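You operate a simulated robot arm through the tools that you are given. There is no shell and no other tool. Be economical: measure what you need, move in short steps, check, and stop when the job is done.

The job below is to be done with a simulated robot arm. You get a single attempt, and the scene is never put back.

Task
Put things in order on the folding table top. At the end: the yellow starch bottle (marked "Spray Starch") stands on top of the low green box; the white rolled socks stands where the yellow starch bottle stood; the clear scent refill from the folding table top stands where the white rolled socks stood; the green battery from the folding table top stands where the clear scent refill stood; whatever was shut is shut again. Leave all else as you found it, and nothing knocked over.
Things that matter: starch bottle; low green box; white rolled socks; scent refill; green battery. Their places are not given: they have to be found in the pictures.

Only the result counts: the job must be done as asked and must still hold three seconds after the hand-in. Knocking over, shifting, dropping, spilling or breaking anything else fails it.

Robot
A 7-joint arm with a two-finger parallel gripper, fixed in place. Base frame: the origin is at the foot of the arm, x ahead of it, y to its left, z up; the work surface is at about z = 0. Readings come in m, degrees, newtons and seconds.
With the tool pointing down near the work surface it reaches from about 0.24 to 0.62 m from the base axis. Its first joint turns from -66.0 to 66.0 degrees. Payload 2.6 kg.
The TCP is the grasp point between the finger pads, 0.03 m short of the fingertips. In the tool frame z runs along the fingers and y along their closing line. The gripper opens to 0.094 m. The fingers are 0.028 m wide and 0.01 m thick; the gripper's body (0.05 by 0.096 m) begins 0.055 m behind the TCP.
Orientation is told as [roll, pitch, yaw] about the base's x, y, z axes, in that order, counted from this pose: with the fingers straight down and closing along the base's y, the tool's x points along the base's -x, its y along +y and its z along -z.

Tools
- The arm moves only by the tool drive_tool. Its argument "deltas" is a list of rows, each an object (a shift or turn left out is 0, a gripper value left out holds the last) with "dp": the shift along the base's x, y, z in units of 25 mm (1.0 is 25 mm), a list of three; "delta_rot": the turn, a rotation vector about the base's x, y, z in units of 8 degrees (1.0 is 8 degrees), a list of three; "jaw": the finger opening in m, from 0 to 0.094. In form: [{"dp": [x, y, z], "delta_rot": [wx, wy, wz], "jaw": jaw}, ...]. A call has 1 to 20 rows; each row shifts and turns the commanded pose from where the row before left it. A call with a number of a shift or a turn outside -1 to 1 is refused whole. Rows are played at 5 a second. More than 0.05 m and 8.6 degrees between two rows, or a gripper value outside its range, and nothing of the call is played. A pose out of reach is approached as far as the arm can. The call stops where the force on the tool passes 40 N (or 10 N more than at its start, if that is more) or the arm is blocked; 0.2 s more then pass. Each finger travels about 0.072 m/s and halts on what it meets, pressing with about 33 N; the grip force reading is that of the motor and also rises with nothing between the fingers. The clock runs only during rows and for 0.2 s after the last one: add rows that do not move to give the fingers time. It gives the time, the measured TCP pose, the force on the tool (base axes), the opening and the grip force at its end, in the units of the frame above (readings bear some noise).
- Cameras (640 x 400 px; columns grow to the right, rows downward): "scene" is fixed at [0.0383, 0.4355, 0.5592]; the picture's right is [-0.73, -0.68, 0.00], its down [-0.43, 0.46, -0.77] and it looks along [0.53, -0.57, -0.63] (base axes); focal length 245 px, centre (320, 200). "wrist" rides on the gripper at [-0.037, 0, -0.058] in the tool frame; the picture's right is [0.00, -1.00, 0.00], its down [0.97, 0.00, -0.24] and it looks along [0.24, 0.00, 0.97] (tool axes); focal length 218 px, centre (320, 200).
- get_image(camera): a new picture of that camera. It takes no simulated time.
- measure_at(camera, pixels): there is no depth. For up to 12 entries [column, row, z] of the newest picture of that camera ("zoom" is the newest enlarged one), the place [x, y] in the base frame at which the ray of that pixel passes the height z, good to about 0.002 m. It takes no simulated time.
- inspect(camera, box): a new picture of the part [left, top, right, bottom] of that camera's present view, enlarged. It takes no simulated time.
- hand_in(): hands the job in; it is judged then, once.

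Work in short steps. Measure before you move; look again where a grasp or a placing could have gone wrong, and mend it. You have 80 turns and 54 pictures in all, those below and enlarged ones among them. Open the gripper and draw the arm clear of the work before you hand the job in, unless the task says otherwise; then end with one line.

The tools are called after "Emit:" by a JSON object that holds its "api" and its "payload". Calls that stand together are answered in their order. drive_tool: Moves the arm, as the interface text tells. Its arguments: {"type":"object","properties":{"deltas":{"type":"array","items":{"type":"object","properties":{"dp":{"type":"array","items":{"type":"number"}},"delta_rot":{"type":"array","items":{"type":"number"}},"jaw":{"type":"number"}}}}},"required":["deltas"]} The other tools are called the same way: get_image (camera) takes a picture; measure_at (camera, pixels) gives the place at which the rays of pixels pass given heights; inspect (camera, box) takes an enlarged picture of a part of a camera's view; hand_in () hands the job in.

At the start:

```text
time_s: 0.0
tcp_pos: [0.3341, -0.0665, 0.3899]
tool_rot: [0.1, 0.0, -0.1]
contact_force: [-0.8, -0.2, 0.4]
width: 0.0938
grip_force: 0.0
```

scene: 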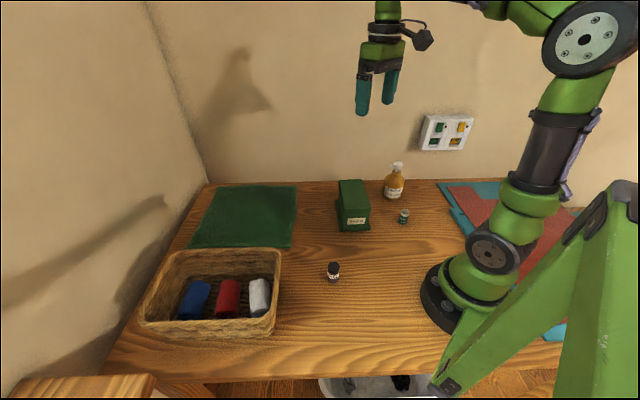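
wrist: 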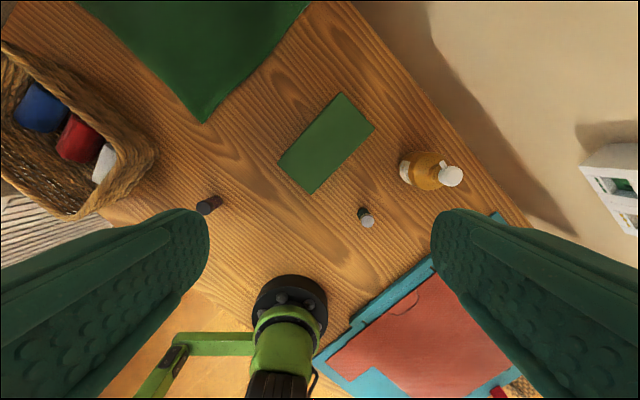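

I can see a basket with three rolls, a green box, the amber bottle and two small objects. I'll enlarge these to identify them.

Emit:
{"api": "inspect", "payload": {"camera": "scene", "box": [300, 150, 460, 250]}}

Emit:
{"api": "inspect", "payload": {"camera": "scene", "box": [130, 240, 370, 390]}}

Emit:
{"api": "inspect", "payload": {"camera": "wrist", "box": [180, 80, 500, 280]}}

```text
4.00 times, centred on (380, 200) of scene
```

zoom: 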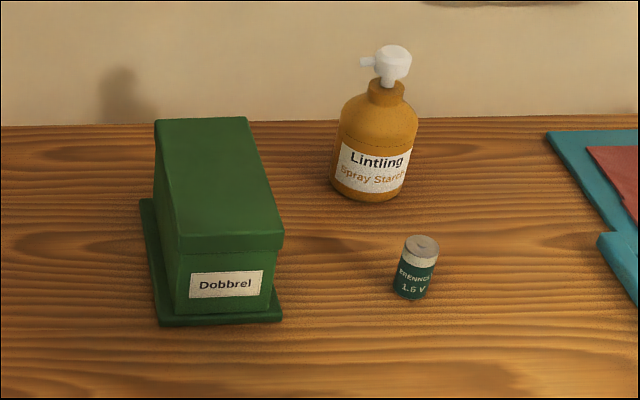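

```text
2.67 times, centred on (250, 315) of scene
```

zoom: 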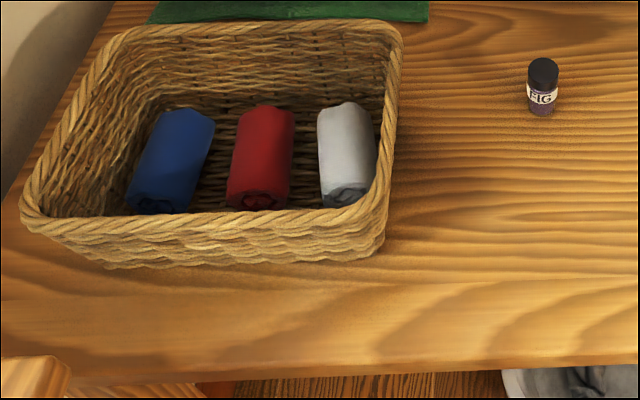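

```text
2.00 times, centred on (340, 180) of wrist
```

zoom: 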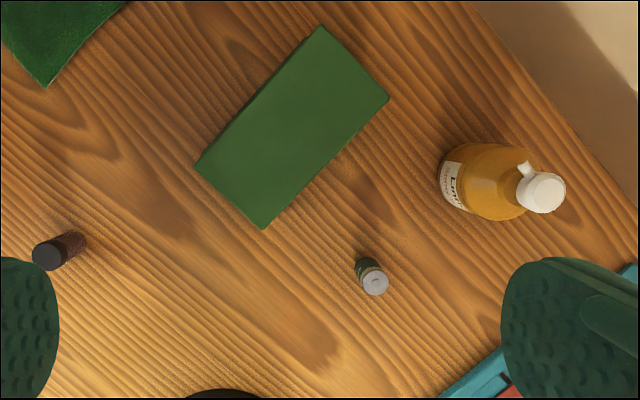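

The FIG bottle may be the scent refill. I'll enlarge it and the rest of the table, including the right side, to look for other candidates.

Emit:
{"api": "inspect", "payload": {"camera": "scene", "box": [309, 255, 357, 285]}}

Emit:
{"api": "inspect", "payload": {"camera": "scene", "box": [300, 330, 460, 400]}}

Emit:
{"api": "inspect", "payload": {"camera": "wrist", "box": [0, 40, 240, 220]}}

Emit:
{"api": "inspect", "payload": {"camera": "scene", "box": [400, 100, 640, 350]}}

```text
13.33 times, centred on (333, 270) of scene
```

zoom: 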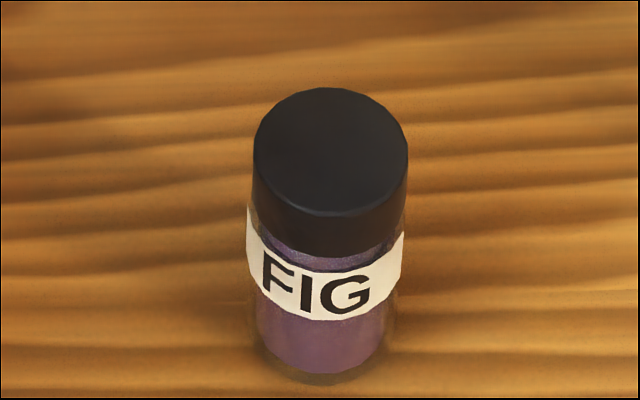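

```text
4.00 times, centred on (380, 365) of scene
```

zoom: 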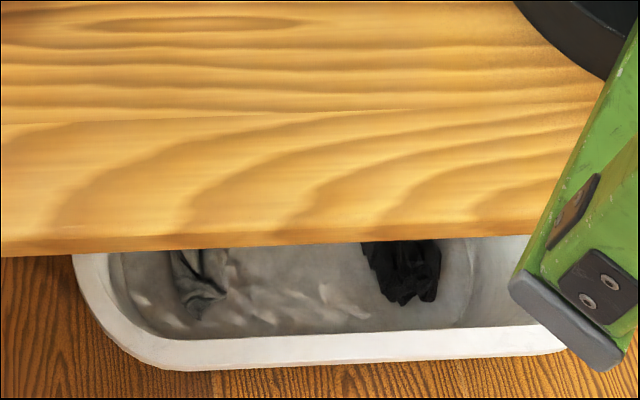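

```text
2.22 times, centred on (120, 130) of wrist
```

zoom: 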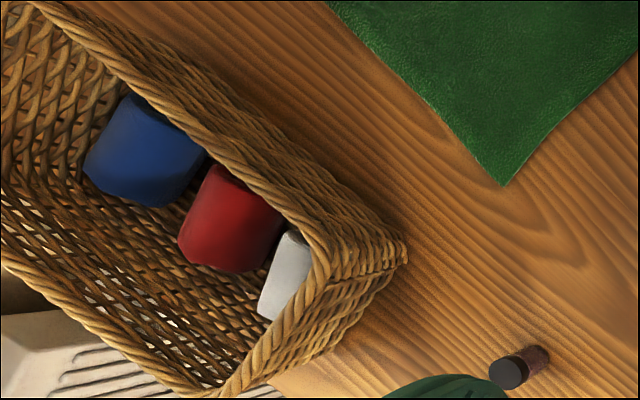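

```text
1.60 times, centred on (520, 225) of scene
```

zoom: 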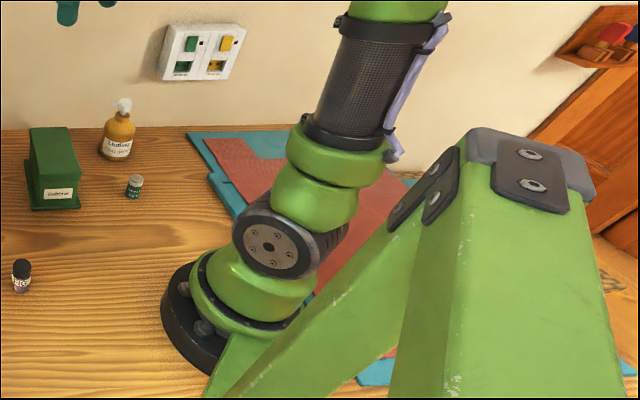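

FIG is a clear vial, so it is the scent refill; the battery is the small green cell. Now I measure the bases and tops of everything in both views.

Emit:
{"api": "measure_at", "payload": {"camera": "scene", "pixels": [[392, 199, 0], [392, 195, 0], [333, 282, 0], [333, 265, 0.04], [403, 224.5, 0], [405, 210.5, 0.04], [340, 231, 0], [370, 230, 0], [335, 200, 0], [344, 213, 0.08], [371, 208, 0.08], [355, 180, 0.08]]}}

Emit:
{"api": "measure_at", "payload": {"camera": "wrist", "pixels": [[342, 93, 0.08], [375, 126, 0.08], [311, 194, 0.08], [278, 161, 0.08], [450, 176, 0.12], [425, 170, 0.08], [403, 172, 0], [367, 222, 0.04], [361, 210, 0], [203, 209, 0.04], [219, 199, 0], [103, 165, 0.03]]}}

Emit:
{"api": "measure_at", "payload": {"camera": "scene", "pixels": [[392, 163, 0.1], [392, 163, 0.13], [250, 280, 0.04], [268, 280, 0.04], [251, 312, 0.02], [270, 312, 0.02], [180, 251, 0.08], [281, 252, 0.08], [270, 320, 0.08], [145, 322, 0.08], [270, 336, 0], [170, 338, 0]]}}

```text
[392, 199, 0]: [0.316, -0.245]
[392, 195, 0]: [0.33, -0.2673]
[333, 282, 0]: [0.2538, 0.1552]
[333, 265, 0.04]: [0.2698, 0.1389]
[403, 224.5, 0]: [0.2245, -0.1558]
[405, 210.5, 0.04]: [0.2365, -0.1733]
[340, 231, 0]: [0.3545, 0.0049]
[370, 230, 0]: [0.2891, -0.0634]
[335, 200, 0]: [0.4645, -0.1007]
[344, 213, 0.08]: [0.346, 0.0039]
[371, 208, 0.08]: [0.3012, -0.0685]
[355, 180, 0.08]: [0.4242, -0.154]
```

```text
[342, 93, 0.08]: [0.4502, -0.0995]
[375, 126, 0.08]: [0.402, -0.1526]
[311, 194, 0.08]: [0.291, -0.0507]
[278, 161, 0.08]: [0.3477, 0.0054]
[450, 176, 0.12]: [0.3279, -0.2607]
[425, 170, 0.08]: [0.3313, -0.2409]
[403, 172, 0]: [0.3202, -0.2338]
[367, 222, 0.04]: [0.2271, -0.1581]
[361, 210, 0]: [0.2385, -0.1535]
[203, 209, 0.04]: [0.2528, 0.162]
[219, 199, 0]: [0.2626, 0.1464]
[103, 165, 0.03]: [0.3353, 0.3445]
```

```text
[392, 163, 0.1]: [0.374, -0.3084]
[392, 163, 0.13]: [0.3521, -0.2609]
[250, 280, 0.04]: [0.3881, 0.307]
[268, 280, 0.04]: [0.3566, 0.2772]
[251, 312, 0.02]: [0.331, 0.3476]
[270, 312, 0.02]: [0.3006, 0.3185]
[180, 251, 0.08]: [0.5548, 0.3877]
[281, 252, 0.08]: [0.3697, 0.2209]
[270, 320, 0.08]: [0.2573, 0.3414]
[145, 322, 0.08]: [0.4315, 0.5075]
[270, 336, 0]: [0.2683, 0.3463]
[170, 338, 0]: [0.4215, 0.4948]
```

The bottle's pump sets how low the hand can go, so I intersect rays from both cameras to get its height.

Emit:
{"api": "measure_at", "payload": {"camera": "scene", "pixels": [[398, 163, 0.12], [398, 163, 0.13], [398, 163, 0.14], [398, 163, 0.15], [396, 173, 0.08], [396, 173, 0.09], [396, 173, 0.1]]}}

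Emit:
{"api": "measure_at", "payload": {"camera": "wrist", "pixels": [[451, 176, 0.12], [451, 176, 0.13], [451, 176, 0.14], [451, 176, 0.15], [401, 166, 0.0], [399, 175, 0], [404, 181, 0]]}}

```text
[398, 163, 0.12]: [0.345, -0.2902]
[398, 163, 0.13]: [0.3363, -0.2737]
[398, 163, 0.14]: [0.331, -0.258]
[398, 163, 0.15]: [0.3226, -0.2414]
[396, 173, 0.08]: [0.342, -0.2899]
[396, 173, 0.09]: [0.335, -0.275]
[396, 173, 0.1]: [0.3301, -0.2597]
```

```text
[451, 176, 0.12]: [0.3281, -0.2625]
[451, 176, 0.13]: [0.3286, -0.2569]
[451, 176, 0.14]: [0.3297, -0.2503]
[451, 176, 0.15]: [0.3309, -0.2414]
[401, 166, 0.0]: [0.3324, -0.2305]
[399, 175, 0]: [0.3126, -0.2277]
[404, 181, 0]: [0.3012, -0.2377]
```

Rays meet at about (0.329, -0.250), z ≈ 0.143 for the pump top. I move above the bottle at a safe height and look.

Emit:
{"api": "drive_tool", "payload": {"deltas": [{"dp": [0, -1, 0], "jaw": 0.094}, {"dp": [0, -1, 0]}, {"dp": [0, -1, -0.5]}, {"dp": [0, -1, -0.5]}, {"dp": [0, -1, -0.5]}, {"dp": [0, -1, -0.5]}, {"dp": [-0.1, -1, -0.5]}, {"dp": [-0.1, -0.4, -0.5]}, {"dp": [0, 0, -0.6]}, {"dp": [0, 0, 0]}]}}

Emit:
{"api": "get_image", "payload": {"camera": "wrist"}}

Emit:
{"api": "inspect", "payload": {"camera": "scene", "box": [320, 80, 480, 240]}}

```text
time_s: 2.2
tcp_pos: [0.3296, -0.252, 0.2996]
tool_rot: [0.1, 0.0, 0.1]
contact_force: [0.0, 0.5, -0.6]
width: 0.0939
grip_force: 0.1
```

```text
44 pictures are left
```

wrist: 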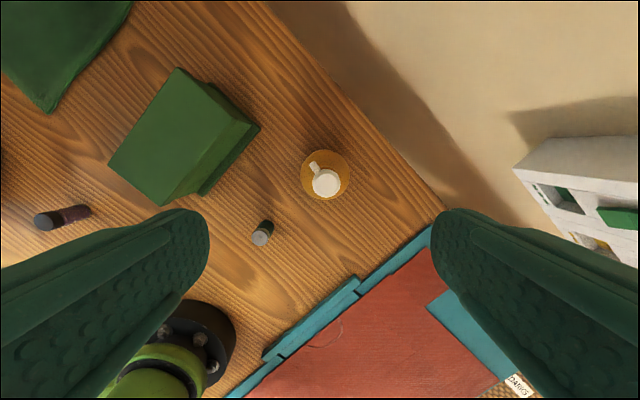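

```text
2.50 times, centred on (400, 160) of scene
```

zoom: 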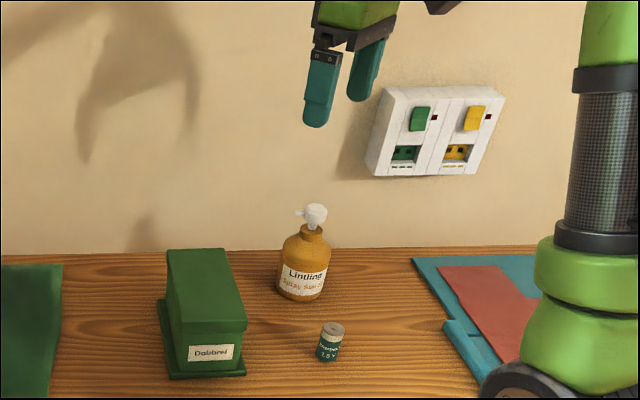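

The bottle is centred near (325,174). I measure its body outline, pump and the wall/table edge line for clearance.

Emit:
{"api": "measure_at", "payload": {"camera": "wrist", "pixels": [[325, 174, 0.07], [301, 174, 0.07], [350, 174, 0.07], [326, 183, 0.143], [312, 165, 0.14], [290, 30, 0], [440, 208, 0], [515, 165, 0.25], [262, 232, 0.045], [262, 240, 0.045], [267, 222, 0.0], [355, 285, 0]]}}

Emit:
{"api": "inspect", "payload": {"camera": "wrist", "box": [220, 130, 380, 260]}}

```text
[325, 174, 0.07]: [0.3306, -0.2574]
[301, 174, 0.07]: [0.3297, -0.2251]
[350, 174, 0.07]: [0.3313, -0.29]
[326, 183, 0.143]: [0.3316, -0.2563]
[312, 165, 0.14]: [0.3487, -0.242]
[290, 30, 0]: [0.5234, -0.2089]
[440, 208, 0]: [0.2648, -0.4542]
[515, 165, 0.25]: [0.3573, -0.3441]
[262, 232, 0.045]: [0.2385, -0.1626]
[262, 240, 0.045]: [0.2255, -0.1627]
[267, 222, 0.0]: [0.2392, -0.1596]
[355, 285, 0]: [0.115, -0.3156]
```

```text
3.08 times, centred on (300, 195) of wrist
```

zoom: 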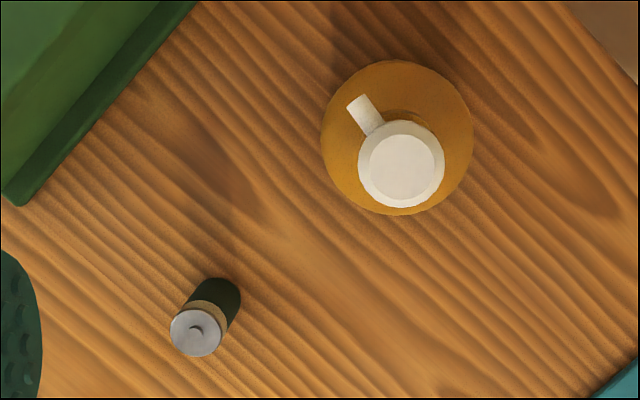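

The bottle axis is about (0.331, -0.257) with diameter 0.064. I check where its straight side ends before choosing a grasp height.

Emit:
{"api": "inspect", "payload": {"camera": "scene", "box": [368, 156, 424, 206]}}

```text
8.00 times, centred on (396, 181) of scene
```

zoom: 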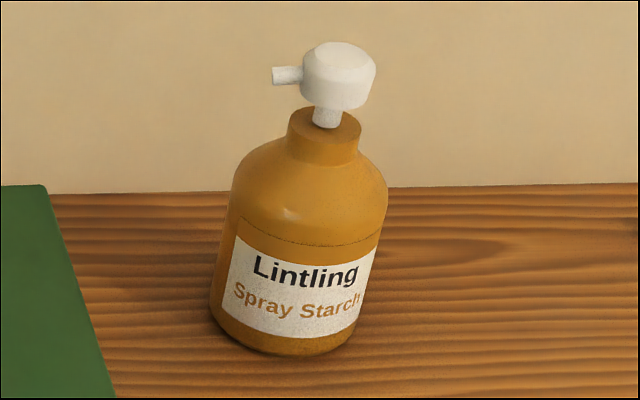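

I solve for the shoulder height using the silhouette edges at zoom (388,195) and (235,178).

Emit:
{"api": "measure_at", "payload": {"camera": "zoom", "pixels": [[388, 190, 0.06], [388, 190, 0.07], [388, 190, 0.08], [234, 178, 0.06], [234, 178, 0.07], [234, 178, 0.08], [325, 110, 0.1], [325, 110, 0.11], [342, 60, 0.13], [342, 60, 0.14], [342, 60, 0.145]]}}

```text
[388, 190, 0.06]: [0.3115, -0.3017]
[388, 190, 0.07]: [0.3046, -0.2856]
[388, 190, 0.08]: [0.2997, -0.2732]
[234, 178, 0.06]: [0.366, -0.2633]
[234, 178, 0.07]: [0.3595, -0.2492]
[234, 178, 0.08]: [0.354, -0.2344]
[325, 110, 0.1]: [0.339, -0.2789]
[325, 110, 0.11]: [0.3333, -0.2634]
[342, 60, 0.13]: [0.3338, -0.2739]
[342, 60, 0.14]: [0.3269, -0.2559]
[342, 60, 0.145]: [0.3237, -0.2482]
```

The shoulder is at z≈0.076 and the pump top at 0.141, so a grasp at TCP z≈0.088 clears the pump and gives about 18 mm of contact. Descending.

Emit:
{"api": "drive_tool", "payload": {"deltas": [{"dp": [0.05, -0.2, -1]}, {"dp": [0, 0, -1]}, {"dp": [0, 0, -1]}, {"dp": [0, 0, -1]}, {"dp": [0, 0, -1]}, {"dp": [0, 0, -1]}, {"dp": [0, 0, -1]}, {"dp": [0, 0, -0.6]}, {"dp": [0, 0, -0.4]}, {"dp": [0, 0, -0.3]}, {"dp": [0, 0, -0.16]}, {"dp": [0, 0, 0]}]}}

Emit:
{"api": "inspect", "payload": {"camera": "scene", "box": [340, 120, 460, 210]}}

```text
time_s: 4.8
tcp_pos: [0.3307, -0.2561, 0.0884]
tool_rot: [-0.1, 0.1, 0.0]
contact_force: [-0.3, 0.1, -0.1]
width: 0.0937
grip_force: 0.2
```

```text
4.44 times, centred on (400, 165) of scene
```

zoom: 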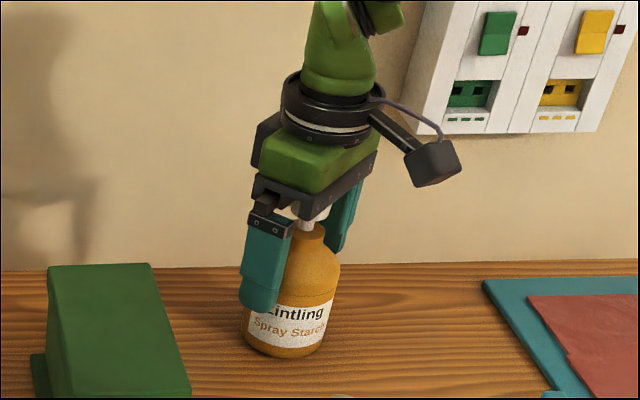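

No contact and the fingers straddle the bottle. Closing.

Emit:
{"api": "drive_tool", "payload": {"deltas": [{"jaw": 0.055}, {"jaw": 0.055}, {"jaw": 0.055}, {"jaw": 0.055}]}}

```text
time_s: 5.8
tcp_pos: [0.3308, -0.257, 0.0865]
tool_rot: [0.0, 0.0, 0.0]
contact_force: [0.8, -0.9, 0.0]
width: 0.064
grip_force: 32.6
```

The grip holds at 0.064 width. Lift 0.11 m and move toward the box centre (~0.373, -0.074).

Emit:
{"api": "drive_tool", "payload": {"deltas": [{"dp": [0, 0, 0.5]}, {"dp": [0, 0, 1]}, {"dp": [0, 0, 1]}, {"dp": [0, 0, 1]}, {"dp": [0, 0, 1]}, {"dp": [0.2, 0.8, 0.3]}, {"dp": [0.2, 0.9, 0]}, {"dp": [0.2, 0.9, 0]}, {"dp": [0.2, 0.9, 0]}, {"dp": [0.2, 0.9, 0]}, {"dp": [0.2, 0.9, 0]}, {"dp": [0.2, 0.9, 0]}, {"dp": [0.2, 0.9, 0]}, {"dp": [0.1, 0.2, 0]}, {}]}}

Emit:
{"api": "inspect", "payload": {"camera": "scene", "box": [280, 100, 440, 240]}}

Emit:
{"api": "get_image", "payload": {"camera": "wrist"}}

```text
time_s: 9.0
tcp_pos: [0.3734, -0.073, 0.209]
tool_rot: [0.0, 0.0, 0.0]
contact_force: [0.2, 0.3, -4.2]
width: 0.064
grip_force: 33.1
```

```text
2.86 times, centred on (360, 170) of scene
```

zoom: 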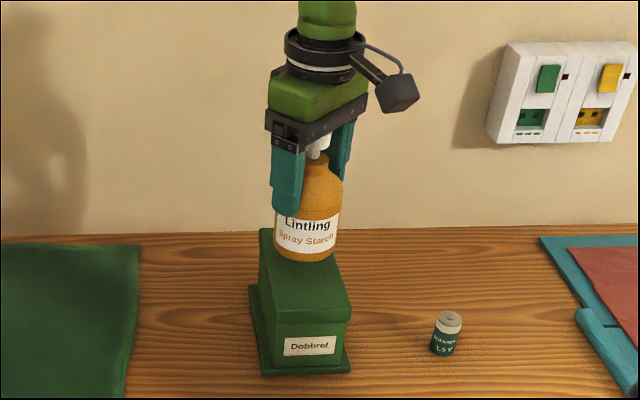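

```text
38 pictures are left
```

wrist: 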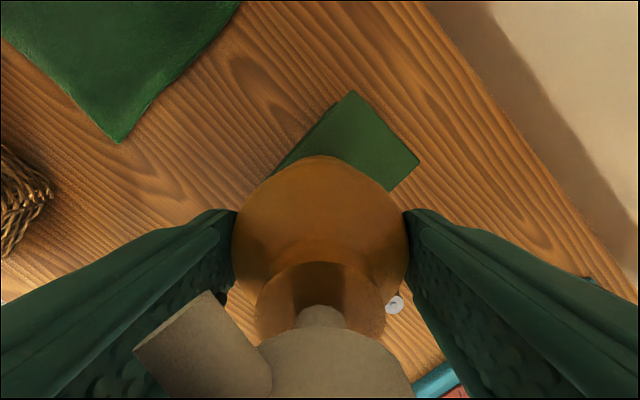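

I check the box height by comparing the far corners at (350,90) and (420,160) with the earlier measurements.

Emit:
{"api": "measure_at", "payload": {"camera": "wrist", "pixels": [[351, 90, 0.07], [351, 90, 0.08], [351, 90, 0.09], [420, 160, 0.07], [420, 160, 0.08], [420, 160, 0.09]]}}

Emit:
{"api": "measure_at", "payload": {"camera": "zoom", "pixels": [[351, 307, 0.07], [351, 307, 0.08], [351, 307, 0.09], [270, 325, 0.07], [270, 325, 0.08], [270, 325, 0.09]]}}

```text
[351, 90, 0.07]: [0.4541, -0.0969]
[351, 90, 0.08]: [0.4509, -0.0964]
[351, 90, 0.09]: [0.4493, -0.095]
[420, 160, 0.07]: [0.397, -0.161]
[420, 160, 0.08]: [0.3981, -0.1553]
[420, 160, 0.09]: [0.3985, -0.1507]
```

```text
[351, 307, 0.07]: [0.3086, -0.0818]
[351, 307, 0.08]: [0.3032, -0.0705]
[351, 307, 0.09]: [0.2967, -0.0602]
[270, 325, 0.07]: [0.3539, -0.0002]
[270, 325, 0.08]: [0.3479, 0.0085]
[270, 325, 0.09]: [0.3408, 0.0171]
```

Box top ≈0.08 and its centre (0.373, -0.075), so contact is expected near TCP z 0.166. I lower the bottle in small steps.

Emit:
{"api": "drive_tool", "payload": {"deltas": [{"dp": [0, -0.08, -0.5]}, {"dp": [0, 0, -0.5]}, {"dp": [0, 0, -0.3]}, {"dp": [0, 0, -0.15]}, {"dp": [0, 0, -0.1]}, {}]}}

Emit:
{"api": "inspect", "payload": {"camera": "scene", "box": [320, 140, 400, 240]}}

```text
time_s: 10.2
tcp_pos: [0.375, -0.0769, 0.1737]
tool_rot: [-0.2, -0.5, 0.1]
contact_force: [-1.8, 0.7, 5.6]
width: 0.0645
grip_force: 32.9
stopped in row 6: the force on the tool passed its limit (the readings are from after the stop); the commanded pose is now the measured one
```

```text
4.00 times, centred on (360, 190) of scene
```

zoom: 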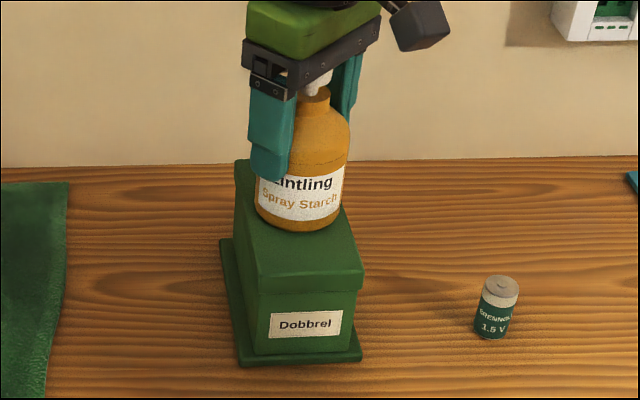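

Contact at TCP z 0.1737, so the box top is ≈0.087 and the bottle rests on it. I relieve the pressure a little, open, and rise straight up.

Emit:
{"api": "drive_tool", "payload": {"deltas": [{"dp": [0, 0, 0.02], "jaw": 0.094}, {}, {}, {}, {"dp": [0, 0, 0.5]}, {"dp": [0, 0, 1]}, {"dp": [0, 0, 1]}, {"dp": [0, 0, 1]}, {"dp": [0, 0, 1]}, {"dp": [0, 0, 1]}]}}

Emit:
{"api": "get_image", "payload": {"camera": "scene"}}

Emit:
{"api": "get_image", "payload": {"camera": "wrist"}}

```text
time_s: 12.4
tcp_pos: [0.3754, -0.0763, 0.3112]
tool_rot: [-0.1, -0.5, 0.1]
contact_force: [-0.8, -0.9, 0.0]
width: 0.094
grip_force: 0.1
```

```text
36 pictures are left
```

scene: 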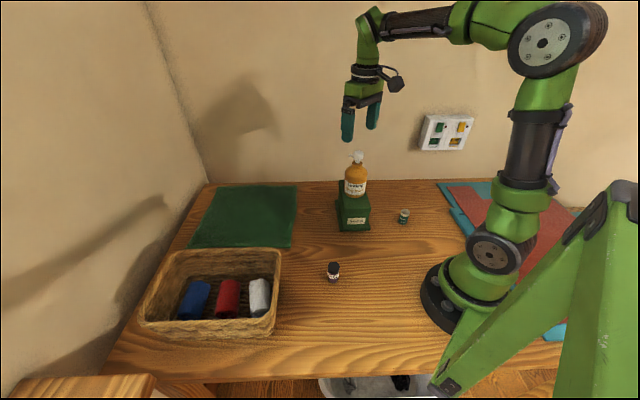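

```text
35 pictures are left
```

wrist: 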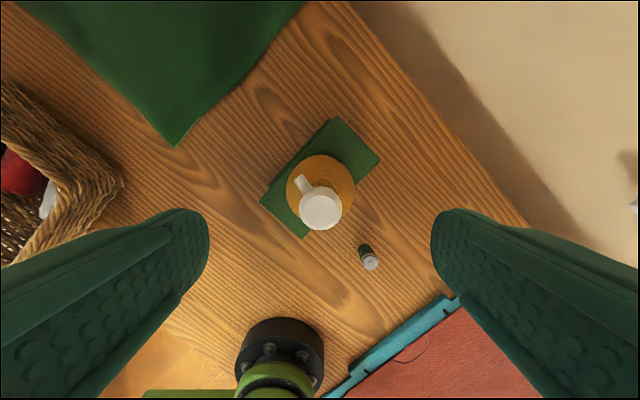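

The bottle stands on the box. Next I move over to the basket around (0.345, 0.31) at height, turning the yaw by -48° to match the rolls.

Emit:
{"api": "drive_tool", "payload": {"deltas": [{"dp": [0, 1, 0]}, {"dp": [0, 1, 0]}, {"dp": [0, 1, 0]}, {"dp": [0, 1, 0]}, {"dp": [0, 1, 0]}, {"dp": [0, 1, 0], "delta_rot": [0, 0, -0.6]}, {"dp": [-0.1, 1, 0], "delta_rot": [0, 0, -0.6]}, {"dp": [-0.1, 1, 0], "delta_rot": [0, 0, -0.6]}, {"dp": [-0.1, 1, 0], "delta_rot": [0, 0, -0.6]}, {"dp": [-0.1, 1, 0], "delta_rot": [0, 0, -0.6]}, {"dp": [-0.1, 1, 0], "delta_rot": [0, 0, -0.6]}, {"dp": [-0.1, 1, 0], "delta_rot": [0, 0, -0.6]}, {"dp": [-0.1, 1, 0], "delta_rot": [0, 0, -0.6]}, {"dp": [-0.1, 1, 0], "delta_rot": [0, 0, -0.6]}, {"dp": [-0.1, 1, 0], "delta_rot": [0, 0, -0.6]}, {"dp": [-0.1, 0.4, 0]}, {}]}}

Emit:
{"api": "get_image", "payload": {"camera": "wrist"}}

Emit:
{"api": "get_image", "payload": {"camera": "scene"}}

```text
time_s: 16.0
tcp_pos: [0.3497, 0.3117, 0.3122]
tool_rot: [-0.1, -0.5, -48.0]
contact_force: [-0.5, 0.2, 0.4]
width: 0.0943
grip_force: 0.1
```

```text
34 pictures are left
```

wrist: 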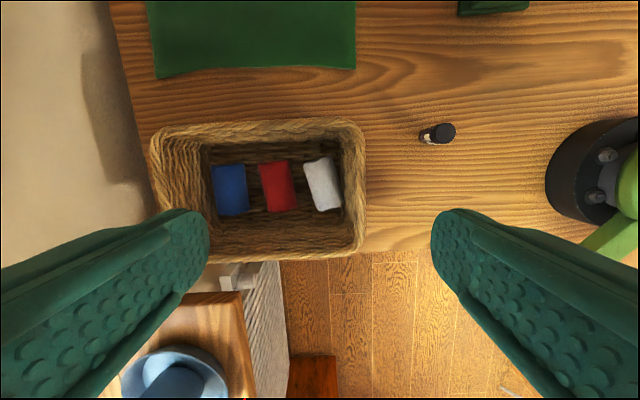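

```text
33 pictures are left
```

scene: 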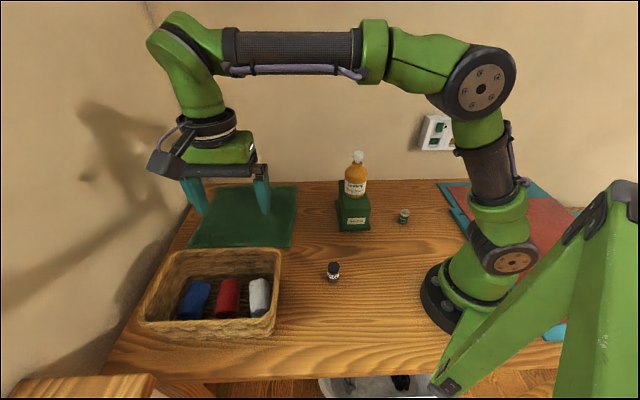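

The basket is fully visible in the wrist view, with the white roll near (323,184). I enlarge for accurate measurement.

Emit:
{"api": "inspect", "payload": {"camera": "wrist", "box": [190, 110, 382, 230]}}

Emit:
{"api": "inspect", "payload": {"camera": "scene", "box": [210, 250, 290, 340]}}

```text
3.33 times, centred on (286, 170) of wrist
```

zoom: 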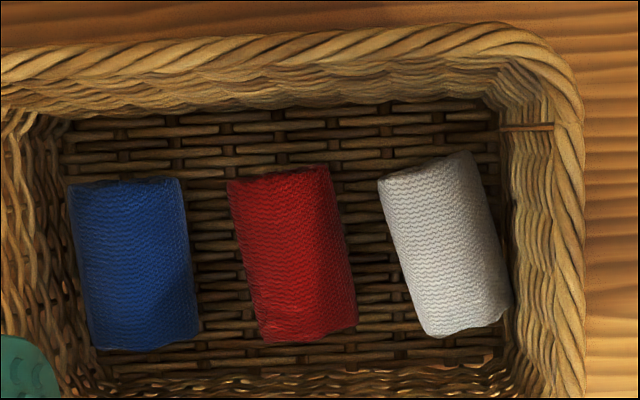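

```text
4.44 times, centred on (250, 295) of scene
```

zoom: 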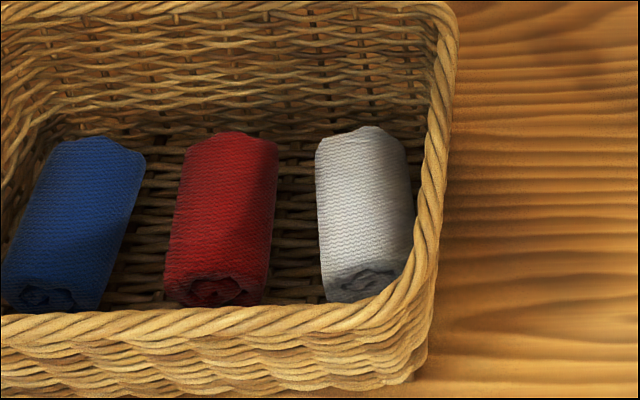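

I measure the white roll's outline, the red roll's edge and the basket's walls in the wrist view.

Emit:
{"api": "measure_at", "payload": {"camera": "wrist", "pixels": [[304, 164, 0.03], [331.6, 156, 0.03], [343.6, 201.5, 0.03], [319.6, 211, 0.03], [324.5, 183, 0.03], [288, 163, 0.03], [297, 208, 0.03], [356, 149, 0.08], [340, 148, 0.005], [339, 217, 0.005], [358, 225, 0.08], [365, 160, 0.08]]}}

Emit:
{"api": "measure_at", "payload": {"camera": "zoom", "pixels": [[372, 127, 0.04], [372, 127, 0.05], [316, 160, 0.03], [412, 240, 0.03], [326, 303, 0.005], [445, 20, 0.08], [430, 250, 0.08], [445, 20, 0.1], [430, 250, 0.1]]}}

```text
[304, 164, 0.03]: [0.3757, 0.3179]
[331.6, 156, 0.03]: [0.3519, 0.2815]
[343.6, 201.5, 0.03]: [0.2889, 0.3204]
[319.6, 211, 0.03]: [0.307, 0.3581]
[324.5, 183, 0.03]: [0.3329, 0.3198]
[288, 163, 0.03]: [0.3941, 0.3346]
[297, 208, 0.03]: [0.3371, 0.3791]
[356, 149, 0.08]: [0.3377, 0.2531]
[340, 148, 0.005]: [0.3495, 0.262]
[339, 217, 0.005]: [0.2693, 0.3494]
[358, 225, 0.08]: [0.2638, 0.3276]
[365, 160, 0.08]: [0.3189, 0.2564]
```

```text
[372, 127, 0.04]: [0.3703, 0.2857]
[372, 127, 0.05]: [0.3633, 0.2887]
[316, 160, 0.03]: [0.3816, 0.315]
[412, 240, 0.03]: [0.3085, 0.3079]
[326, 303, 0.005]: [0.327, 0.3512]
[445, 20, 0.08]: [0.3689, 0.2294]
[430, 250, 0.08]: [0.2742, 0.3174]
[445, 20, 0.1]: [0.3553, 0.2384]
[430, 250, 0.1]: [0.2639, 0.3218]
```

The white roll centre is (0.331, 0.319), axis about 149°, about 0.077 × 0.044, and one side touches the basket wall. An end-wise grasp (yaw ≈ 59°) fits, so I check the rim height first.

Emit:
{"api": "measure_at", "payload": {"camera": "wrist", "pixels": [[363, 134, 0.06], [363, 134, 0.08], [363, 134, 0.1], [160, 133, 0.06], [160, 133, 0.08], [160, 133, 0.1], [367, 248, 0.08]]}}

Emit:
{"api": "measure_at", "payload": {"camera": "scene", "pixels": [[281, 253, 0.06], [281, 253, 0.08], [281, 253, 0.1], [178, 250, 0.06], [178, 250, 0.08], [178, 250, 0.1], [272, 320, 0.08]]}}

```text
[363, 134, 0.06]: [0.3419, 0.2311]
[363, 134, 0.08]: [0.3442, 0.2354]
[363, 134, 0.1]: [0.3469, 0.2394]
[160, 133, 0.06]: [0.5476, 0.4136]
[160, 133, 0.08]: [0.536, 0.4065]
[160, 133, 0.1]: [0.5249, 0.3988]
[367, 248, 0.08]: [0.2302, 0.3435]
```

```text
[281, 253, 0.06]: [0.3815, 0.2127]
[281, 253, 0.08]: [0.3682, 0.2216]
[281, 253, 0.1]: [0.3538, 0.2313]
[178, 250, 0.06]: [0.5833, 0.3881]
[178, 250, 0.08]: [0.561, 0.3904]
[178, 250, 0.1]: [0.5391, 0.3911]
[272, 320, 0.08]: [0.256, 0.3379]
```

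The rim is about 0.10 high. I rotate to yaw ≈55°, move over (0.333, 0.322) and come down to z 0.2 for a closer look.

Emit:
{"api": "drive_tool", "payload": {"deltas": [{"delta_rot": [0, 0, 1]}, {"delta_rot": [0, 0, 1]}, {"delta_rot": [0, 0, 1]}, {"delta_rot": [0, 0, 1]}, {"delta_rot": [0, 0, 1]}, {"delta_rot": [0, 0, 1]}, {"delta_rot": [0, 0, 1]}, {"delta_rot": [0, 0, 1]}, {"delta_rot": [0, 0, 1]}, {"delta_rot": [0, 0, 1]}, {"delta_rot": [0, 0, 1]}, {"delta_rot": [0, 0, 1]}, {"dp": [-0.3, 0.2, 0], "delta_rot": [0, 0, 0.88]}, {"dp": [-0.35, 0.2, -1]}, {"dp": [0, 0, -1]}, {"dp": [0, 0, -1]}, {"dp": [0, 0, -1]}, {"dp": [0, 0, -0.4]}, {}]}}

Emit:
{"api": "get_image", "payload": {"camera": "wrist"}}

Emit:
{"api": "get_image", "payload": {"camera": "scene"}}

```text
time_s: 20.0
tcp_pos: [0.3335, 0.3174, 0.2021]
tool_rot: [-0.1, -0.5, 55.0]
contact_force: [-0.5, -0.6, 0.0]
width: 0.0942
grip_force: 0.0
```

```text
30 pictures are left
```

wrist: 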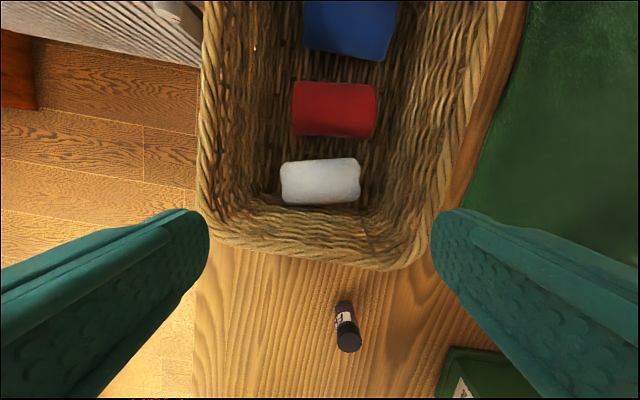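

```text
29 pictures are left
```

scene: 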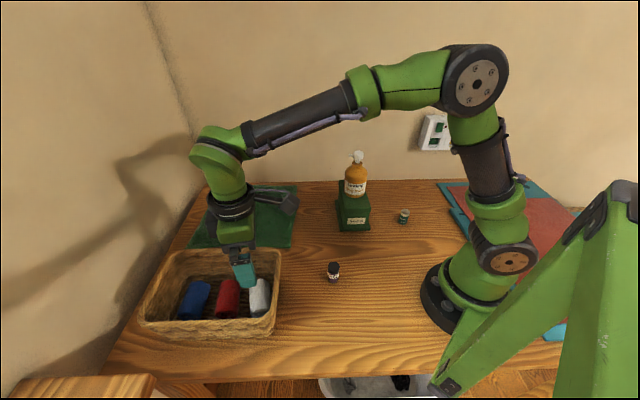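

The white roll is at about (320,183), and nearly aligned with the jaw line. I enlarge and measure the roll and walls again.

Emit:
{"api": "inspect", "payload": {"camera": "wrist", "box": [192, 120, 448, 280]}}

```text
2.50 times, centred on (320, 200) of wrist
```

zoom: 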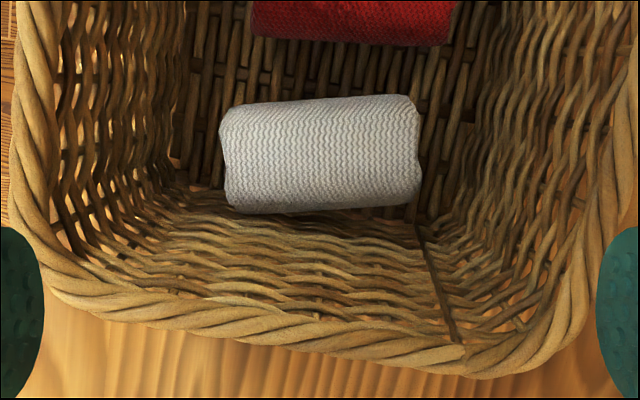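

I measure the roll's end corners and the floor edges.

Emit:
{"api": "measure_at", "payload": {"camera": "zoom", "pixels": [[219, 130, 0.03], [230, 212, 0.03], [419, 105, 0.03], [421, 195, 0.03], [320, 155, 0.045], [185, 130, 0.005], [180, 180, 0.005], [478, 100, 0.005], [440, 210, 0.005], [45, 180, 0.1], [600, 180, 0.1], [250, 330, 0.1]]}}

```text
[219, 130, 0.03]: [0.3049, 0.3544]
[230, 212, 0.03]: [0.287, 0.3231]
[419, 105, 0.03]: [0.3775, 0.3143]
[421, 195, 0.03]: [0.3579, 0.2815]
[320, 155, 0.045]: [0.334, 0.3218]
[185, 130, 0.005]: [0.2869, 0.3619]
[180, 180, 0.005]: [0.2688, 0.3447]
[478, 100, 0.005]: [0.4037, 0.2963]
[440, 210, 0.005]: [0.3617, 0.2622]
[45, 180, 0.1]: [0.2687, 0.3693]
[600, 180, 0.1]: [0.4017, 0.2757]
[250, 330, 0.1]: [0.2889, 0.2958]
```

Centre is confirmed at (0.332, 0.3185), axis 150°, so I use yaw 60°. Clearances are 4-5 mm on each side. I descend until the tips are just above the roll and look again.

Emit:
{"api": "drive_tool", "payload": {"deltas": [{"dp": [-0.06, 0.04, 0], "delta_rot": [0, 0, 0.62], "jaw": 0.094}, {"dp": [0, 0, -1]}, {"dp": [0, 0, -1]}, {"dp": [0, 0, -1]}, {"dp": [0, 0, -1]}, {"dp": [0, 0, -0.7]}, {}]}}

Emit:
{"api": "get_image", "payload": {"camera": "wrist"}}

Emit:
{"api": "inspect", "payload": {"camera": "scene", "box": [200, 220, 300, 340]}}

```text
time_s: 21.6
tcp_pos: [0.3331, 0.3188, 0.0832]
tool_rot: [-0.1, -0.4, 60.0]
contact_force: [-0.1, -1.2, 0.5]
width: 0.094
grip_force: 0.1
```

```text
27 pictures are left
```

wrist: 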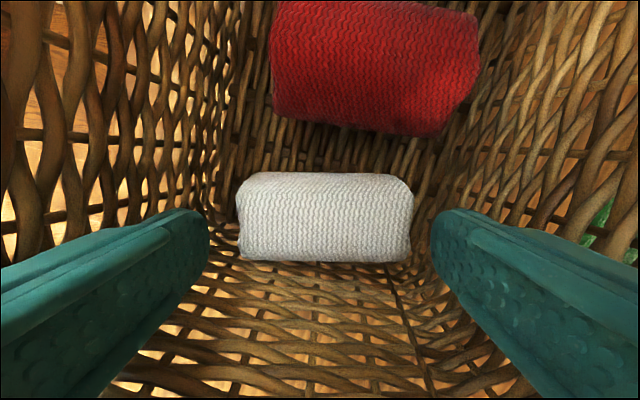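

```text
3.33 times, centred on (250, 280) of scene
```

zoom: 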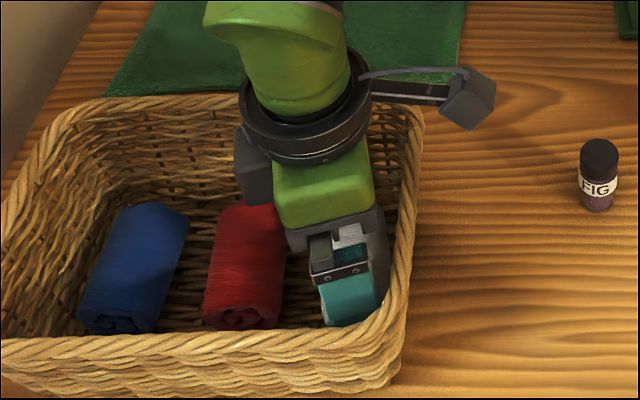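

The roll sits aligned between the fingers. Descend another 33 mm in small steps.

Emit:
{"api": "drive_tool", "payload": {"deltas": [{"dp": [-0.03, 0, -0.4]}, {"dp": [0, 0, -0.3]}, {"dp": [0, 0, -0.3]}, {"dp": [0, 0, -0.3]}, {}]}}

Emit:
{"api": "get_image", "payload": {"camera": "wrist"}}

```text
time_s: 22.8
tcp_pos: [0.331, 0.3185, 0.0509]
tool_rot: [-0.1, -0.5, 60.0]
contact_force: [0.2, 0.8, -0.1]
width: 0.094
grip_force: 0.1
```

```text
25 pictures are left
```

wrist: 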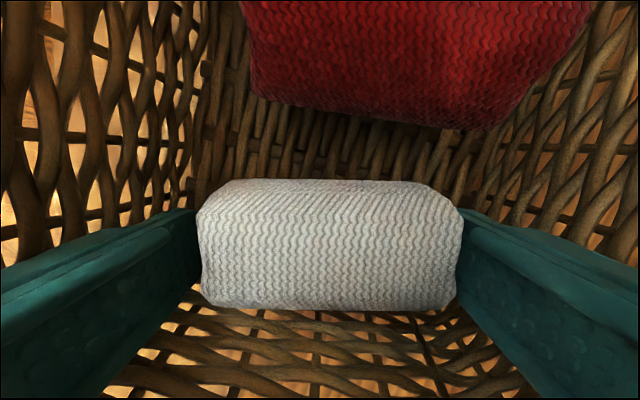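

No contact and the roll is between the pads. Closing.

Emit:
{"api": "drive_tool", "payload": {"deltas": [{"dp": [0, 0, -0.15], "jaw": 0.06}, {}, {}, {}, {"dp": [0, 0, 0.3]}, {}]}}

Emit:
{"api": "get_image", "payload": {"camera": "wrist"}}

```text
time_s: 24.2
tcp_pos: [0.3319, 0.3191, 0.0544]
tool_rot: [-0.1, -0.5, 60.0]
contact_force: [1.1, -0.4, -0.2]
width: 0.0783
grip_force: 32.4
```

```text
24 pictures are left
```

wrist: 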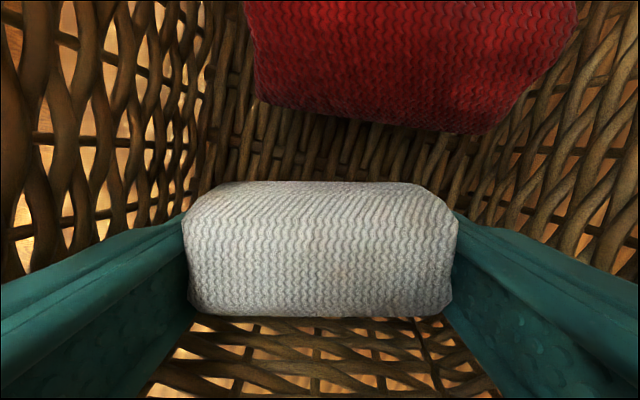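

The roll is held at width 0.078. Lift to z 0.31, clear of the rim and the bottle top (0.228).

Emit:
{"api": "drive_tool", "payload": {"deltas": [{"dp": [0, 0, 0.5]}, {"dp": [0, 0, 1]}, {"dp": [0, 0, 1]}, {"dp": [0, 0, 1]}, {"dp": [0, 0, 1]}, {"dp": [0, 0, 1]}, {"dp": [0, 0, 1]}, {"dp": [0, 0, 1]}, {"dp": [0, 0, 1]}, {"dp": [0, 0, 1]}, {"dp": [0, 0, 0.8]}, {"dp": [0, -1, 0]}, {"dp": [0, -1, 0]}, {"dp": [0, -1, 0]}, {"dp": [0, -1, 0]}, {}]}}

Emit:
{"api": "get_image", "payload": {"camera": "scene"}}

```text
time_s: 27.6
tcp_pos: [0.331, 0.2192, 0.3126]
tool_rot: [-0.1, -0.4, 60.1]
contact_force: [0.7, 0.5, -0.2]
width: 0.0784
grip_force: 33.2
```

```text
23 pictures are left
```

scene: 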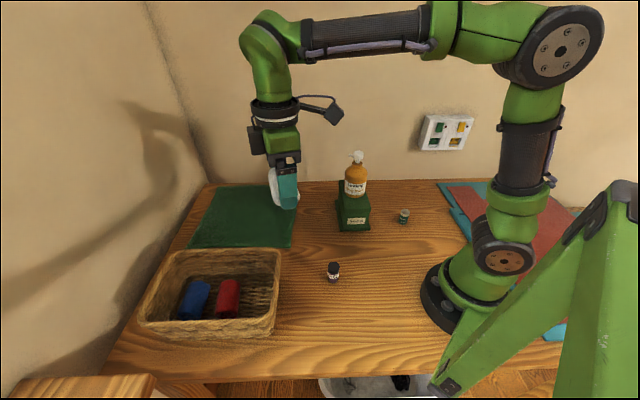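

The roll is carried well. Move across to (0.331, -0.257) while turning yaw back to 0.

Emit:
{"api": "drive_tool", "payload": {"deltas": [{"dp": [0, -1, 0], "delta_rot": [0, 0, -0.5]}, {"dp": [0, -1, 0], "delta_rot": [0, 0, -0.5]}, {"dp": [0, -1, 0], "delta_rot": [0, 0, -0.5]}, {"dp": [0, -1, 0], "delta_rot": [0, 0, -0.5]}, {"dp": [0, -1, 0], "delta_rot": [0, 0, -0.5]}, {"dp": [0, -1, 0], "delta_rot": [0, 0, -0.5]}, {"dp": [0, -1, 0], "delta_rot": [0, 0, -0.5]}, {"dp": [0, -1, 0], "delta_rot": [0, 0, -0.5]}, {"dp": [0, -1, 0], "delta_rot": [0, 0, -0.5]}, {"dp": [0, -1, 0], "delta_rot": [0, 0, -0.5]}, {"dp": [0, -1, 0], "delta_rot": [0, 0, -0.5]}, {"dp": [0, -1, 0], "delta_rot": [0, 0, -0.5]}, {"dp": [0, -1, 0], "delta_rot": [0, 0, -0.5]}, {"dp": [0, -1, 0], "delta_rot": [0, 0, -0.5]}, {"dp": [0, -1, 0], "delta_rot": [0, 0, -0.5]}, {"dp": [0, -1, 0]}, {"dp": [0, -1, 0]}, {"dp": [0, -1, 0]}, {"dp": [0, -1, 0]}, {"dp": [0, 0, 0]}]}}

Emit:
{"api": "get_image", "payload": {"camera": "wrist"}}

```text
time_s: 31.8
tcp_pos: [0.3318, -0.2559, 0.3116]
tool_rot: [-0.1, -0.5, 0.1]
contact_force: [0.7, -0.3, -1.0]
width: 0.0784
grip_force: 33.3
```

```text
22 pictures are left
```

wrist: 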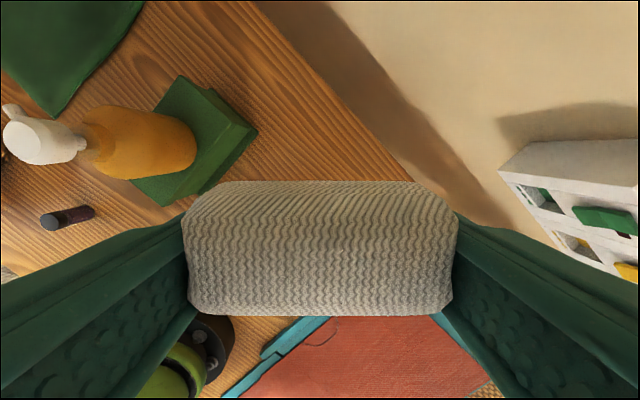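

The roll is centred over the bottle's former spot. Descend to TCP z≈0.05.

Emit:
{"api": "drive_tool", "payload": {"deltas": [{"dp": [-0.03, -0.04, -1]}, {"dp": [0, 0, -1]}, {"dp": [0, 0, -1]}, {"dp": [0, 0, -1]}, {"dp": [0, 0, -1]}, {"dp": [0, 0, -1]}, {"dp": [0, 0, -1]}, {"dp": [0, 0, -1]}, {"dp": [0, 0, -1]}, {"dp": [0, 0, -0.8]}, {"dp": [0, 0, -0.4]}, {"dp": [0, 0, -0.2]}, {}]}}

Emit:
{"api": "inspect", "payload": {"camera": "scene", "box": [350, 140, 450, 215]}}

```text
time_s: 34.6
tcp_pos: [0.3308, -0.2582, 0.053]
tool_rot: [-0.1, -0.4, 0.1]
contact_force: [0.2, 0.3, -0.6]
width: 0.0784
grip_force: 33.2
```

```text
5.33 times, centred on (400, 178) of scene
```

zoom: 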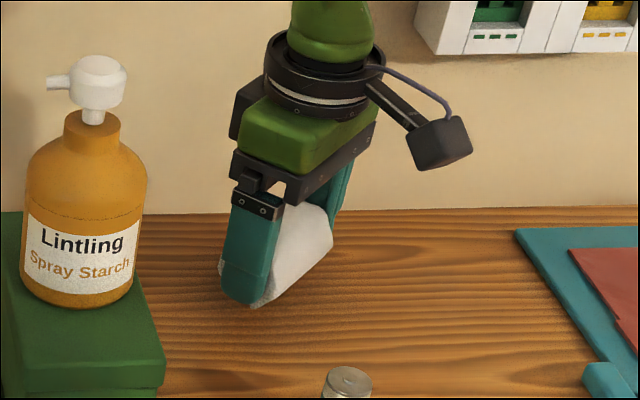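

Just above the table. I lower in 2 mm steps watching for contact.

Emit:
{"api": "drive_tool", "payload": {"deltas": [{"dp": [0, 0, -0.1]}, {"dp": [0, 0, -0.1]}, {"dp": [0, 0, -0.1]}, {}]}}

```text
time_s: 35.6
tcp_pos: [0.3316, -0.2564, 0.0456]
tool_rot: [0.0, -0.5, 0.1]
contact_force: [-0.7, 0.6, -1.2]
width: 0.0785
grip_force: 33.2
```

Emit:
{"api": "drive_tool", "payload": {"deltas": [{"dp": [0, 0, -0.08]}, {}, {"dp": [0, 0, -0.08]}, {}]}}

```text
time_s: 36.6
tcp_pos: [0.3302, -0.2565, 0.0413]
tool_rot: [-0.1, -0.6, 0.1]
contact_force: [-3.9, 3.7, 12.1]
width: 0.0784
grip_force: 32.9
```

Contact at z 0.041 (12 N). I ease up a millimetre, open, and rise.

Emit:
{"api": "drive_tool", "payload": {"deltas": [{"dp": [0, 0, 0.04]}, {"jaw": 0.094}, {}, {}, {"dp": [0, 0, 0.5]}, {"dp": [0, 0, 1]}, {"dp": [0, 0, 1]}, {"dp": [0, 0, 1]}, {"dp": [0, 0, 1]}, {"dp": [0, 0, 1]}, {"dp": [0, 0, 1]}, {"dp": [0, 0, 0.5]}, {}]}}

Emit:
{"api": "get_image", "payload": {"camera": "scene"}}

Emit:
{"api": "get_image", "payload": {"camera": "wrist"}}

```text
time_s: 39.4
tcp_pos: [0.3306, -0.2559, 0.2186]
tool_rot: [-0.2, -0.5, 0.1]
contact_force: [0.0, 0.2, -0.7]
width: 0.094
grip_force: 0.1
```

```text
20 pictures are left
```

scene: 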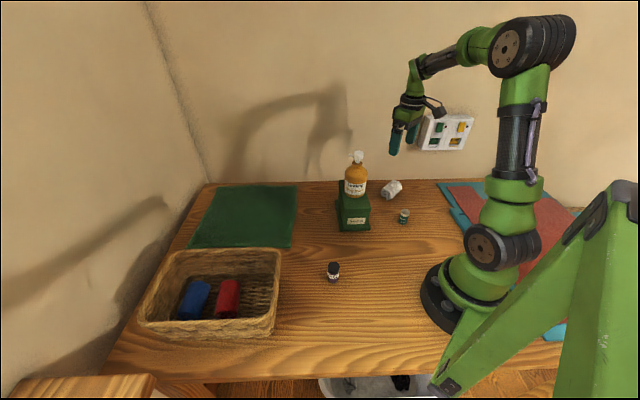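

```text
19 pictures are left
```

wrist: 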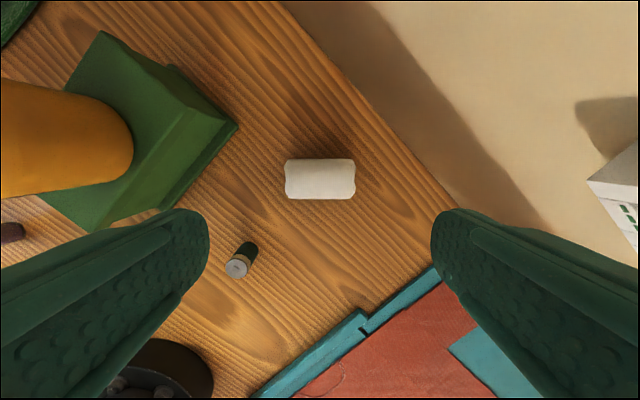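

The roll rests at the bottle's spot. Now I travel to above the scent refill near (0.262, 0.148) with yaw 50°.

Emit:
{"api": "drive_tool", "payload": {"deltas": [{"dp": [0, 0, 1]}, {"dp": [0, 0, 1]}, {"dp": [-0.3, 0, 1]}, {"dp": [-0.3, 1, 0.4]}, {"dp": [-0.3, 1, 0.2]}, {"dp": [-0.3, 1, 0]}, {"dp": [-0.3, 1, 0]}, {"dp": [-0.3, 1, 0]}, {"dp": [-0.3, 1, 0]}, {"dp": [-0.3, 1, 0], "delta_rot": [0, 0, 0.6]}, {"dp": [-0.3, 1, 0], "delta_rot": [0, 0, 0.6]}, {"dp": [-0.05, 1, 0], "delta_rot": [0, 0, 0.6]}, {"dp": [0, 1, 0], "delta_rot": [0, 0, 0.6]}, {"dp": [0, 1, 0], "delta_rot": [0, 0, 0.6]}, {"dp": [0, 1, 0], "delta_rot": [0, 0, 0.6]}, {"dp": [0, 1, 0], "delta_rot": [0, 0, 0.7]}, {"dp": [0, 1, 0], "delta_rot": [0, 0, 0.7]}, {"dp": [0, 1, 0], "delta_rot": [0, 0, 0.7]}, {"dp": [0, 1, 0], "delta_rot": [0, 0, 0.55]}, {"dp": [0, 0.2, 0]}]}}

Emit:
{"api": "drive_tool", "payload": {"deltas": [{"dp": [0, 0, -1]}, {"dp": [0, 0, -1]}, {"dp": [0, 0, -1]}, {"dp": [0, 0, -1]}, {}]}}

Emit:
{"api": "get_image", "payload": {"camera": "wrist"}}

```text
time_s: 43.6
tcp_pos: [0.2617, 0.1507, 0.3044]
tool_rot: [-0.1, -0.5, 50.1]
contact_force: [-0.1, 0.4, 0.2]
width: 0.0941
grip_force: 0.1
```

```text
time_s: 44.8
tcp_pos: [0.262, 0.1476, 0.206]
tool_rot: [-0.2, -0.5, 50.1]
contact_force: [0.0, 0.2, -0.5]
width: 0.094
grip_force: 0.0
```

```text
18 pictures are left
```

wrist: 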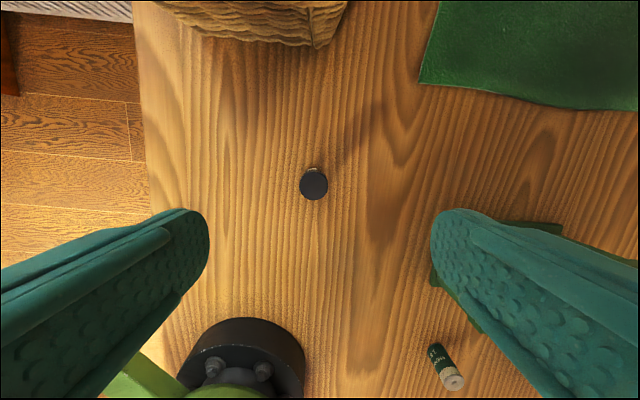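

The refill cap is at (313.5,183.5). I get its height by comparing with the scene ray and locate its axis.

Emit:
{"api": "measure_at", "payload": {"camera": "wrist", "pixels": [[313.5, 183.5, 0.04], [313.5, 183.5, 0.05], [313.5, 183.5, 0.06], [299, 184, 0.05], [328, 184, 0.05], [313, 169, 0.005]]}}

Emit:
{"api": "measure_at", "payload": {"camera": "scene", "pixels": [[333.8, 265.5, 0.04], [333.8, 265.5, 0.05], [333.8, 265.5, 0.06], [333.5, 282, 0]]}}

```text
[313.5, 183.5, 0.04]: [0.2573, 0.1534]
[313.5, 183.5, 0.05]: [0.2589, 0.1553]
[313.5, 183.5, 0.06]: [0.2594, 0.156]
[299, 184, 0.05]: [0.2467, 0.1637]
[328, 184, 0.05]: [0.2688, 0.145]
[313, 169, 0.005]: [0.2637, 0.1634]
```

```text
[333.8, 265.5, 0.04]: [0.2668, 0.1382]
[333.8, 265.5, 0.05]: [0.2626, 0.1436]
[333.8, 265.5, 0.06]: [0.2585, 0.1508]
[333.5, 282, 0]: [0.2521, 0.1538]
```

Refill: centre ≈ (0.258, 0.1545), about 0.06 tall and 0.029 wide. Move over it, descend to 0.11 and verify.

Emit:
{"api": "drive_tool", "payload": {"deltas": [{"dp": [-0.16, 0.28, -1]}, {"dp": [0, 0, -1]}, {"dp": [0, 0, -1]}, {"dp": [0, 0, -0.8]}, {}]}}

Emit:
{"api": "get_image", "payload": {"camera": "wrist"}}

```text
time_s: 46.0
tcp_pos: [0.2585, 0.1568, 0.1105]
tool_rot: [-0.1, -0.6, 50.1]
contact_force: [-0.4, -0.2, 0.3]
width: 0.0942
grip_force: 0.1
```

```text
17 pictures are left
```

wrist: 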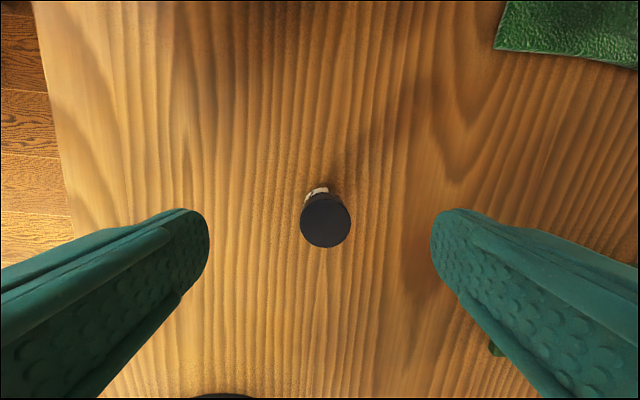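

I measure the cap at (325,220) again.

Emit:
{"api": "measure_at", "payload": {"camera": "wrist", "pixels": [[325, 220, 0.045], [325, 220, 0.05], [325, 220, 0.055], [325, 220, 0.06], [300, 220, 0.05], [351, 220, 0.05], [317, 188, 0.03]]}}

```text
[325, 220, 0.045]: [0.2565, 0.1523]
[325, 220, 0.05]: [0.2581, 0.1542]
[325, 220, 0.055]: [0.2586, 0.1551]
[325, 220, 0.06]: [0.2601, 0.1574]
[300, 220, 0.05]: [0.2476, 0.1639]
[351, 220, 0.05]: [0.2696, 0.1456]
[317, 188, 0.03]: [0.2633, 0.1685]
```

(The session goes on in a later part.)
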